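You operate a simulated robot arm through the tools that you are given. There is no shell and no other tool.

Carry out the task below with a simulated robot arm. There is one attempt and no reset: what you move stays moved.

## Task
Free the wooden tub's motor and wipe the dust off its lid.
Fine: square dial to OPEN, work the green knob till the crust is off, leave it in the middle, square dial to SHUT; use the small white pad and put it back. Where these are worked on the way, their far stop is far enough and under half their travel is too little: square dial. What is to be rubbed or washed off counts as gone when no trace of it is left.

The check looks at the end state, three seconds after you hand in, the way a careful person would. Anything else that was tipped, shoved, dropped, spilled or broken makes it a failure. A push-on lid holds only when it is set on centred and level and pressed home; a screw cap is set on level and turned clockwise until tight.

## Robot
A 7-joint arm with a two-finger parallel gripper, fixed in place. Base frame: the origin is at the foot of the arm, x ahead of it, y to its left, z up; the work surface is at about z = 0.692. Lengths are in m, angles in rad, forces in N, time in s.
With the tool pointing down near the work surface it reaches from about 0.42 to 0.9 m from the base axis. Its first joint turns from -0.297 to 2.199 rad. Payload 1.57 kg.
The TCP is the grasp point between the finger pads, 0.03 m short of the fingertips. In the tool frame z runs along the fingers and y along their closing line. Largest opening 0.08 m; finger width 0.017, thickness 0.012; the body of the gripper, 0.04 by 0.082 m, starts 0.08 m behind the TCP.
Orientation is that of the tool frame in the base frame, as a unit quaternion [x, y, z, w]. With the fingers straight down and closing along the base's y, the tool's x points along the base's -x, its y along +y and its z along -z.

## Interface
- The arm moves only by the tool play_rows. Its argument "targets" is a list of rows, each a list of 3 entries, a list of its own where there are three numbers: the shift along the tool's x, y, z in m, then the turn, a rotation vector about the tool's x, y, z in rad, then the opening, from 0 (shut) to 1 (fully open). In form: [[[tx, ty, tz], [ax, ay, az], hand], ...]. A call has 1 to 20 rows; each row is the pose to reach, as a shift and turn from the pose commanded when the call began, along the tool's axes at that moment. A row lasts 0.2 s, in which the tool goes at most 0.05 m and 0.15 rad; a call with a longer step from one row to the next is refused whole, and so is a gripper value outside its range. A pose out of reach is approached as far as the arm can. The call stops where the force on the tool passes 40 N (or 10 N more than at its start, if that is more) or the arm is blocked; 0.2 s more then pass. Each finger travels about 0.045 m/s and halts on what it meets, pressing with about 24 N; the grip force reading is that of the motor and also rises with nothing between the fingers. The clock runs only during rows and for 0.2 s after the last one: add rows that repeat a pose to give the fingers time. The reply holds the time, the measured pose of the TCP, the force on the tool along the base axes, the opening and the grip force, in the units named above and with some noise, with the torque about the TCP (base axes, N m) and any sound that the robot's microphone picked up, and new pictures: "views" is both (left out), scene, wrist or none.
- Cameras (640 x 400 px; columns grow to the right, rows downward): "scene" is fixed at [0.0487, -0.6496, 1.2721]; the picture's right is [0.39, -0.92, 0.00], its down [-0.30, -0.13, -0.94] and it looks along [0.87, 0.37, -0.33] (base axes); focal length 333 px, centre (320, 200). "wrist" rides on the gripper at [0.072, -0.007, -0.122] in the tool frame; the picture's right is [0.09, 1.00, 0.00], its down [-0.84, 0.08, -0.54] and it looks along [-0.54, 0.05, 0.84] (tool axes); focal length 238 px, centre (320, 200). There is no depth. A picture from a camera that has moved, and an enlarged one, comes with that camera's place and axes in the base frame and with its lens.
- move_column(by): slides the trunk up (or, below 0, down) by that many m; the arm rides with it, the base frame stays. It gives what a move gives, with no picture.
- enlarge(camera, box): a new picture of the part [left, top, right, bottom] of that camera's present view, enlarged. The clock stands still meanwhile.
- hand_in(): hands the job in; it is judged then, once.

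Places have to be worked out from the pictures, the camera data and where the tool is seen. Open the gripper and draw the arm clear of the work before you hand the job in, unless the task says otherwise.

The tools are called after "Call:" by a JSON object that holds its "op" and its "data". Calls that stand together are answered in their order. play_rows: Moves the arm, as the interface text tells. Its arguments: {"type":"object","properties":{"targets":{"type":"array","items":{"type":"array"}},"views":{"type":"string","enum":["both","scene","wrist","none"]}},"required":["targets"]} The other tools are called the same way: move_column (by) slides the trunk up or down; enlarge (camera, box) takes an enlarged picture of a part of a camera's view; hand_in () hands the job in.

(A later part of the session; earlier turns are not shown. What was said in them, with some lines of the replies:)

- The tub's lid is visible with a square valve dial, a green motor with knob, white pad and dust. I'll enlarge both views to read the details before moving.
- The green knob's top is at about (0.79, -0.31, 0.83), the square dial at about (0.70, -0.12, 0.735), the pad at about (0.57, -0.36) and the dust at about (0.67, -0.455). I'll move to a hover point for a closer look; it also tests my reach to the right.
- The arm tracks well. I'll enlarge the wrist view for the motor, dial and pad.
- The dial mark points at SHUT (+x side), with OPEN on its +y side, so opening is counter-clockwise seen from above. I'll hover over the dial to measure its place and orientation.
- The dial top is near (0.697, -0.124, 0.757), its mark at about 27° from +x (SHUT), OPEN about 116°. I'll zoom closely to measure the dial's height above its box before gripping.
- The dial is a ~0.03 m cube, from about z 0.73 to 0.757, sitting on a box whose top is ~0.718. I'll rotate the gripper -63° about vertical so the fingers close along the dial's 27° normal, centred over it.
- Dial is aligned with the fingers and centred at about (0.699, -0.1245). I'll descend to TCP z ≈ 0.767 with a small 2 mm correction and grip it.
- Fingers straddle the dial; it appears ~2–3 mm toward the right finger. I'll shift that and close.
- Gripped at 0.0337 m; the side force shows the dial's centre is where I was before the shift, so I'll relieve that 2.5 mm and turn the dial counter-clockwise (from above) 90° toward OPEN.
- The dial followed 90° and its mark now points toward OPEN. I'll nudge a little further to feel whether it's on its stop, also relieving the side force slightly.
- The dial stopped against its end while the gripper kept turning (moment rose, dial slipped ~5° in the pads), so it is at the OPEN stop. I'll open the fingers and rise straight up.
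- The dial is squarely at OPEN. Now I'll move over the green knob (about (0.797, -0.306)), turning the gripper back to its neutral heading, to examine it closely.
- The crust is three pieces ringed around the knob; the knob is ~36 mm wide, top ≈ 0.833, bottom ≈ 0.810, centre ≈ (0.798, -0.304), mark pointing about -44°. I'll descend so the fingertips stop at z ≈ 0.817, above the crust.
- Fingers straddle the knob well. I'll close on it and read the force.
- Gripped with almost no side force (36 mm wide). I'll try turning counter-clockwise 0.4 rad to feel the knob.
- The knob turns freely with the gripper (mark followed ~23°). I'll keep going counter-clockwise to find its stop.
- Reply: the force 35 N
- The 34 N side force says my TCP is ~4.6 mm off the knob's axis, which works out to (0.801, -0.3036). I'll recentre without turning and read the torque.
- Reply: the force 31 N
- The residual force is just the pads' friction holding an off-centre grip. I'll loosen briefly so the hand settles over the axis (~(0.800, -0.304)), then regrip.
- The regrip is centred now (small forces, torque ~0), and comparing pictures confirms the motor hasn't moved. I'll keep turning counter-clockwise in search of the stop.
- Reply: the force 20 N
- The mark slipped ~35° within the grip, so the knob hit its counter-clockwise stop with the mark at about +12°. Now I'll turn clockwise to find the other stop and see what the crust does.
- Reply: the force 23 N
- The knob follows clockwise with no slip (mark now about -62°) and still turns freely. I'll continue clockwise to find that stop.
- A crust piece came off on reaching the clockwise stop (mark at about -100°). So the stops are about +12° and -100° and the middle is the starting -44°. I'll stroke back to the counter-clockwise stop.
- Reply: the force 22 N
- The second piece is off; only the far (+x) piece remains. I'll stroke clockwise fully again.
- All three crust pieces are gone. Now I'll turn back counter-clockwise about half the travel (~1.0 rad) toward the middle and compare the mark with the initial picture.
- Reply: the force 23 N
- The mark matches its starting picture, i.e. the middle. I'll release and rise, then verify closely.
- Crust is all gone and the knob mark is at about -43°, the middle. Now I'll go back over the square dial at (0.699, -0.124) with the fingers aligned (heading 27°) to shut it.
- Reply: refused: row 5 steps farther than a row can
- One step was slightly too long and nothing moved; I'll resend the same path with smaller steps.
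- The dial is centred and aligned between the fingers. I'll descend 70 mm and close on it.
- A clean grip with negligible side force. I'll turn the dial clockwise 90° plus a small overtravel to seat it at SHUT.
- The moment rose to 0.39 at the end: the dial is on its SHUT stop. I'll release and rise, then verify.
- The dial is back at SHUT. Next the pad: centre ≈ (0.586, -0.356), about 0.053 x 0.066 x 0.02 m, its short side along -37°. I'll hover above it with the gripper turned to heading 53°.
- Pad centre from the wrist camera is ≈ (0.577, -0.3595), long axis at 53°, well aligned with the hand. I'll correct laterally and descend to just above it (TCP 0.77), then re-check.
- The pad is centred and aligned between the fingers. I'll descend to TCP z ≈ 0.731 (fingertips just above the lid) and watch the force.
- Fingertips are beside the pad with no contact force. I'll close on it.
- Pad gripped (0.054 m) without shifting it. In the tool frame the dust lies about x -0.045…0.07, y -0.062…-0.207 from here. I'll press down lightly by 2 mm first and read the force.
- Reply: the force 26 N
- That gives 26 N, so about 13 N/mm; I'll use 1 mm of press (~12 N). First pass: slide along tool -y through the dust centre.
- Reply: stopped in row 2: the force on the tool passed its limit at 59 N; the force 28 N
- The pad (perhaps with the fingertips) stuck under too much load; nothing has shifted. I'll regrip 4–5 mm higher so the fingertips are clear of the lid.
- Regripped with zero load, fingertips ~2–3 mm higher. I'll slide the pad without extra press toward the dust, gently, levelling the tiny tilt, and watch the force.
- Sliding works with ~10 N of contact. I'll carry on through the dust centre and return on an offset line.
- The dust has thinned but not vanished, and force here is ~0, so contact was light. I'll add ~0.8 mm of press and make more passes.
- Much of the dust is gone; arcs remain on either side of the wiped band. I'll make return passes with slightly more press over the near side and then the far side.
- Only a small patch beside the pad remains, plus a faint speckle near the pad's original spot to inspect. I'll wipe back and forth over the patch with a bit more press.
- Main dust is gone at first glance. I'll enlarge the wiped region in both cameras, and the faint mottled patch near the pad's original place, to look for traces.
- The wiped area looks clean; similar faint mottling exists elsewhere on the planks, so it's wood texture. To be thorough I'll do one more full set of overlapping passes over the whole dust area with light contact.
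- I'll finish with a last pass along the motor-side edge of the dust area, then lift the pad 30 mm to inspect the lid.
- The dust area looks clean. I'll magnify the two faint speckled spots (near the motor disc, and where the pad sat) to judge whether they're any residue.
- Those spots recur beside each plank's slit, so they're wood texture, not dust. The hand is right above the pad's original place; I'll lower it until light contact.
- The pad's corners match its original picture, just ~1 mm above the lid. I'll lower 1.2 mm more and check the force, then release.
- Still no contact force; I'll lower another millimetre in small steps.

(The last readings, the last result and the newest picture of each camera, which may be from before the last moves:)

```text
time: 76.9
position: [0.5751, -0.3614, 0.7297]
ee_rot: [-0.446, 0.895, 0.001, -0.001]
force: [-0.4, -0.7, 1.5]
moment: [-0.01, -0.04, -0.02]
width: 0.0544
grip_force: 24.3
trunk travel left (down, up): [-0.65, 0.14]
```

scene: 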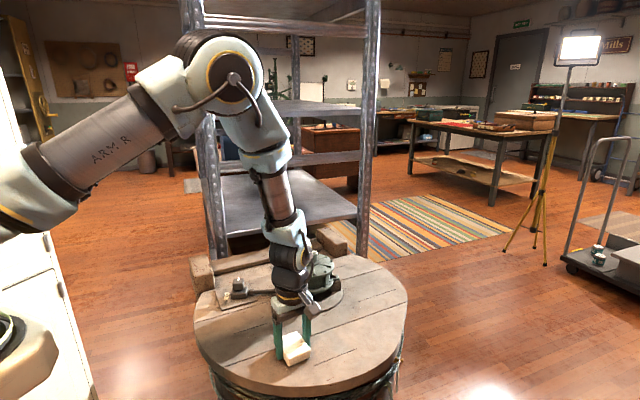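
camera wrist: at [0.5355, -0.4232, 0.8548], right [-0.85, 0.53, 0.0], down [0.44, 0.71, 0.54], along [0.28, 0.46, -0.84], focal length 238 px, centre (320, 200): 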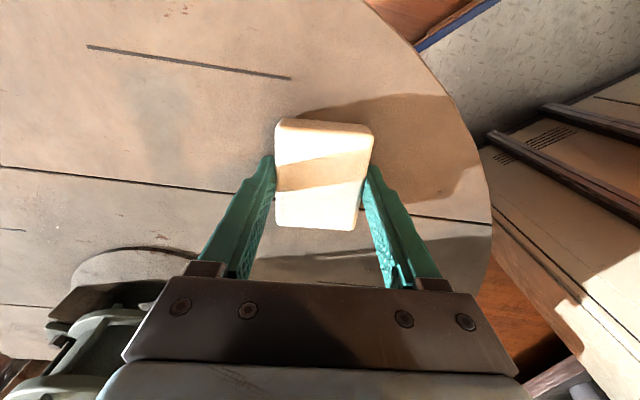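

Contact is just beginning (1.5 N), so the pad is on the lid. I'll open the fingers and rise straight up.

Call:
{"op": "play_rows", "data": {"targets": [[[0, 0, 0], [0, 0, 0], 0.75], [[0, 0, 0], [0, 0, 0], 0.95], [[0, 0, 0], [0, 0, 0], 0.95], [[0, 0, 0], [0, 0, 0], 0.95], [[0, 0, -0.01], [0, 0, 0], 0.95], [[0, 0, -0.04], [0, 0, 0], 0.95], [[0, 0, -0.08], [0, 0, 0], 0.95], [[0, 0, -0.12], [0, 0, 0], 0.95]]}}

Call:
{"op": "enlarge", "data": {"camera": "scene", "box": [260, 310, 380, 385]}}

Call:
{"op": "enlarge", "data": {"camera": "wrist", "box": [220, 60, 420, 200]}}

```text
time: 78.7
position: [0.5737, -0.3623, 0.8503]
ee_rot: [-0.447, 0.895, 0.002, -0.001]
force: [0.7, -1.4, 0.0]
moment: [0.0, -0.01, 0.01]
width: 0.0759
grip_force: 0.1
trunk travel left (down, up): [-0.65, 0.14]
camera wrist: at [0.536, -0.4235, 0.9731], right [-0.85, 0.53, 0.0], down [0.44, 0.71, 0.54], along [0.28, 0.46, -0.84], focal length 238 px, centre (320, 200)
```

scene: 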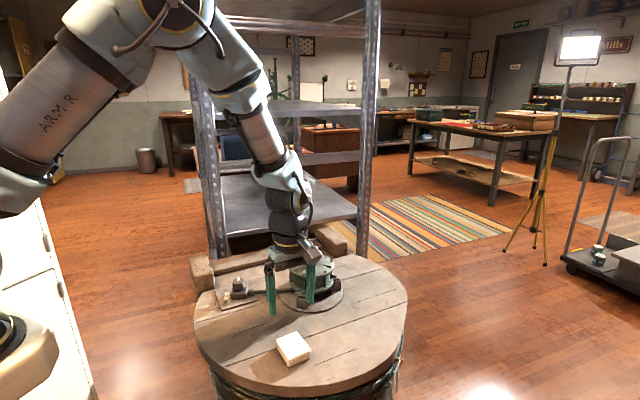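
wrist: 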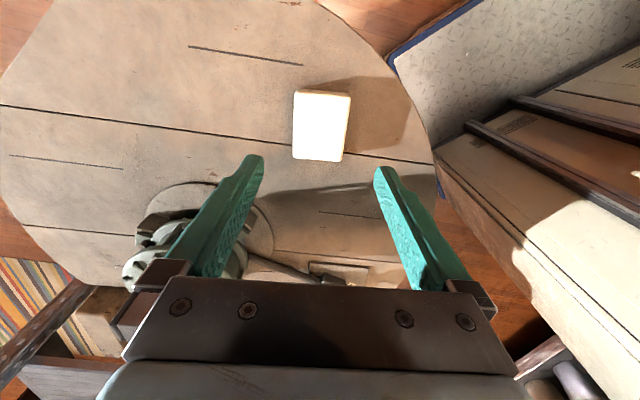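

```text
5.33 times, centred on (320, 348) of scene
camera zoom: at [0.0487, -0.6496, 1.2721], right [0.39, -0.92, 0.0], down [-0.3, -0.13, -0.94], along [0.87, 0.37, -0.33], focal length 1776 px, centre (320, -587)
```

zoom: 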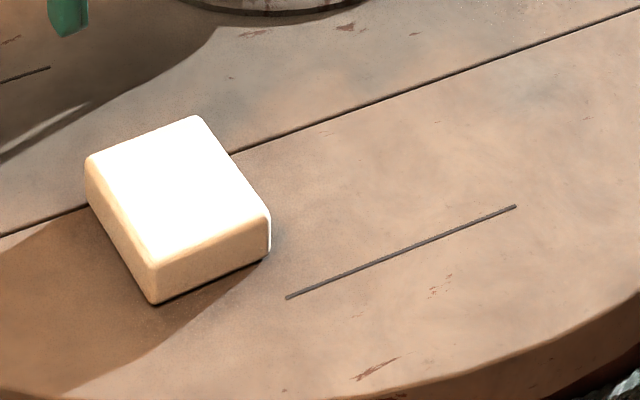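

```text
2.86 times, centred on (320, 130) of wrist
camera zoom: at [0.536, -0.4235, 0.9731], right [-0.85, 0.53, 0.0], down [0.44, 0.71, 0.54], along [0.28, 0.46, -0.84], focal length 681 px, centre (320, 400)
```

zoom: 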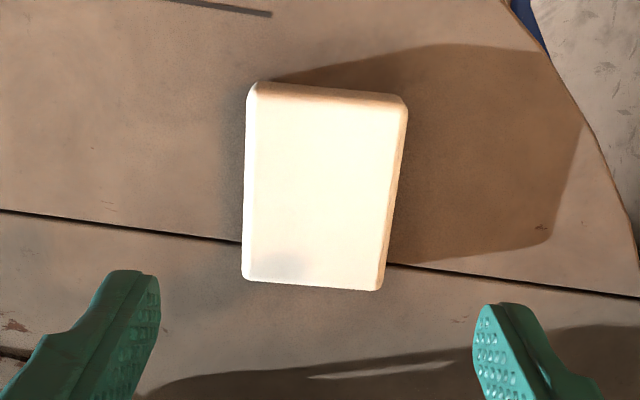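

The pad is back exactly on its original footprint and the dust is gone. I'll retreat the arm up and back toward its start pose for a last unobstructed check.

Call:
{"op": "play_rows", "data": {"targets": [[[0, 0, -0.04], [0, 0, 0], 1], [[0, 0, -0.08], [0, 0, 0], 1], [[0, 0, -0.12], [0, 0, 0], 1], [[-0.033, 0.009, -0.14], [0, 0, 0.09], 1], [[-0.067, 0.018, -0.155], [0, 0, 0.18], 1], [[-0.1, 0.027, -0.17], [0, 0, 0.27], 1], [[-0.133, 0.035, -0.185], [0, 0, 0.36], 1], [[-0.167, 0.044, -0.2], [0, 0, 0.46], 1], [[-0.2, 0.053, -0.215], [0, 0, 0.55], 1], [[-0.234, 0.062, -0.23], [0, 0, 0.64], 1], [[-0.267, 0.071, -0.245], [0, 0, 0.74], 1], [[-0.3, 0.08, -0.26], [0, 0, 0.83], 1], [[-0.334, 0.0887, -0.28], [0, 0, 0.925], 1], [[-0.334, 0.0887, -0.28], [0, 0, 0.925], 1]]}}

Call:
{"op": "enlarge", "data": {"camera": "scene", "box": [180, 230, 420, 380]}}

Call:
{"op": "enlarge", "data": {"camera": "wrist", "box": [60, 0, 380, 200]}}

Call:
{"op": "enlarge", "data": {"camera": "scene", "box": [300, 300, 400, 365]}}

Call:
{"op": "enlarge", "data": {"camera": "scene", "box": [282, 240, 346, 280]}}

```text
time: 81.7
position: [0.7051, -0.0423, 1.13]
ee_rot: [0.0, 1.0, 0.001, -0.001]
force: [0.3, 0.3, -0.4]
moment: [-0.03, 0.01, 0.02]
width: 0.0799
grip_force: 0.1
trunk travel left (down, up): [-0.65, 0.14]
camera wrist: at [0.6332, -0.0486, 1.2541], right [-0.09, 1.0, 0.0], down [0.84, 0.07, 0.54], along [0.54, 0.05, -0.84], focal length 238 px, centre (320, 200)
```

scene: 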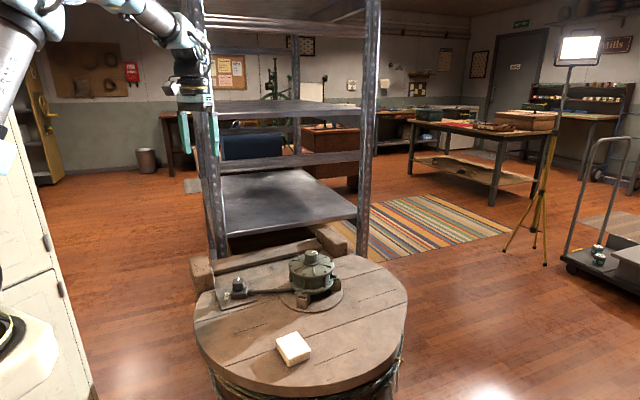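
wrist: 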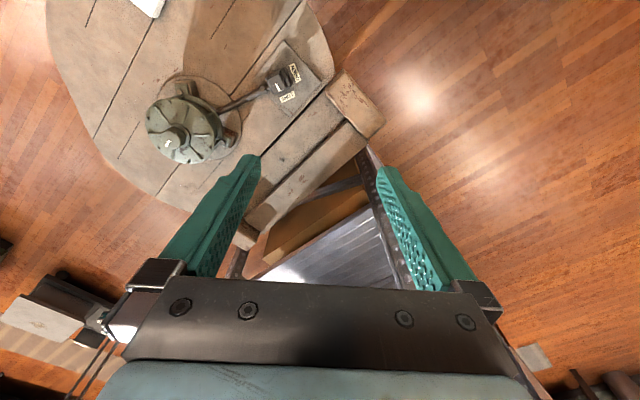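

```text
2.67 times, centred on (300, 305) of scene
camera zoom: at [0.0487, -0.6496, 1.2721], right [0.39, -0.92, 0.0], down [-0.3, -0.13, -0.94], along [0.87, 0.37, -0.33], focal length 888 px, centre (373, -80)
```

zoom: 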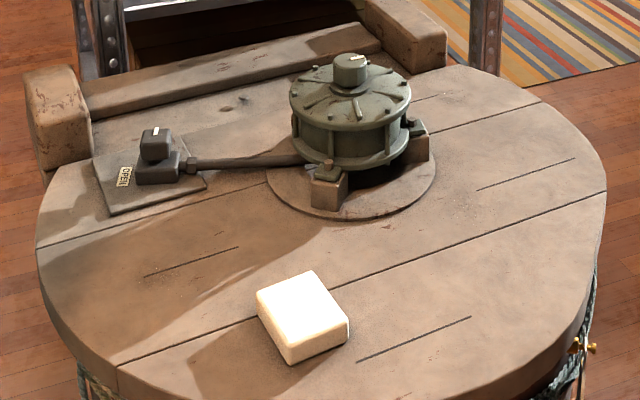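

```text
2.00 times, centred on (220, 100) of wrist
camera zoom: at [0.6332, -0.0486, 1.2541], right [-0.09, 1.0, 0.0], down [0.84, 0.07, 0.54], along [0.54, 0.05, -0.84], focal length 477 px, centre (520, 400)
```

zoom: 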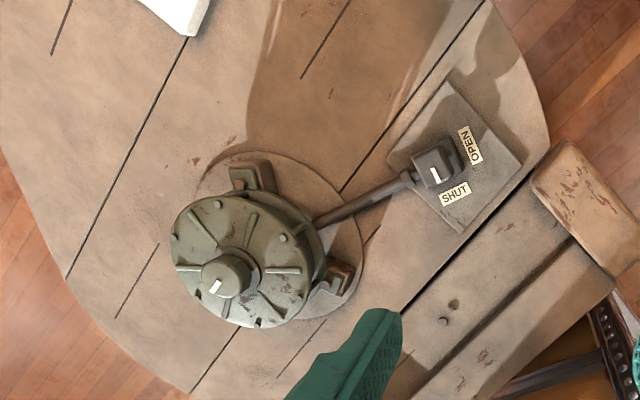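

```text
6.15 times, centred on (350, 332) of scene
camera zoom: at [0.0487, -0.6496, 1.2721], right [0.39, -0.92, 0.0], down [-0.3, -0.13, -0.94], along [0.87, 0.37, -0.33], focal length 2049 px, centre (135, -615)
```

zoom: 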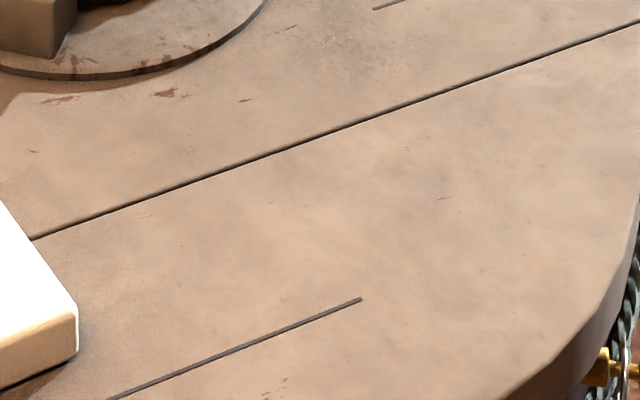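

```text
10.00 times, centred on (314, 260) of scene
camera zoom: at [0.0487, -0.6496, 1.2721], right [0.39, -0.92, 0.0], down [-0.3, -0.13, -0.94], along [0.87, 0.37, -0.33], focal length 3329 px, centre (380, -400)
```

zoom: 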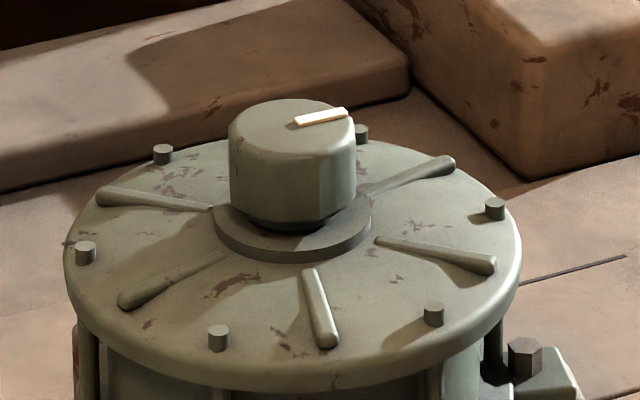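

The final views show the dial on SHUT, the crust gone with the knob's mark at mid-travel, the lid clean, the pad back in place, and the arm clear with the gripper open. I'm handing in.

Call:
{"op": "hand_in", "data": {}}

```text
The job is handed in.
```

The motor is freed and the lid is wiped. I handed the job in with the arm clear and the gripper open.

- **Square dial:** I turned it to its OPEN stop before working the knob, and back to its SHUT stop afterwards.
- **Green knob:** I worked it between both stops until all three crust pieces came off. It is back at mid-travel, within about 2° of its starting position.
- **Dust:** After several overlapping passes with the white pad, no dust showed in either camera. A few faint speckled spots remain near the plank slits. I judged these to be wood texture, because they recur outside the dusty area.
- **Pad:** It is back in its original place, with its corners matching the first picture.

The first attempt to slide the pad stopped on a 59 N force spike because I was pressing too hard. The pad shifted only about a millimetre before I regripped it higher, and nothing else moved.
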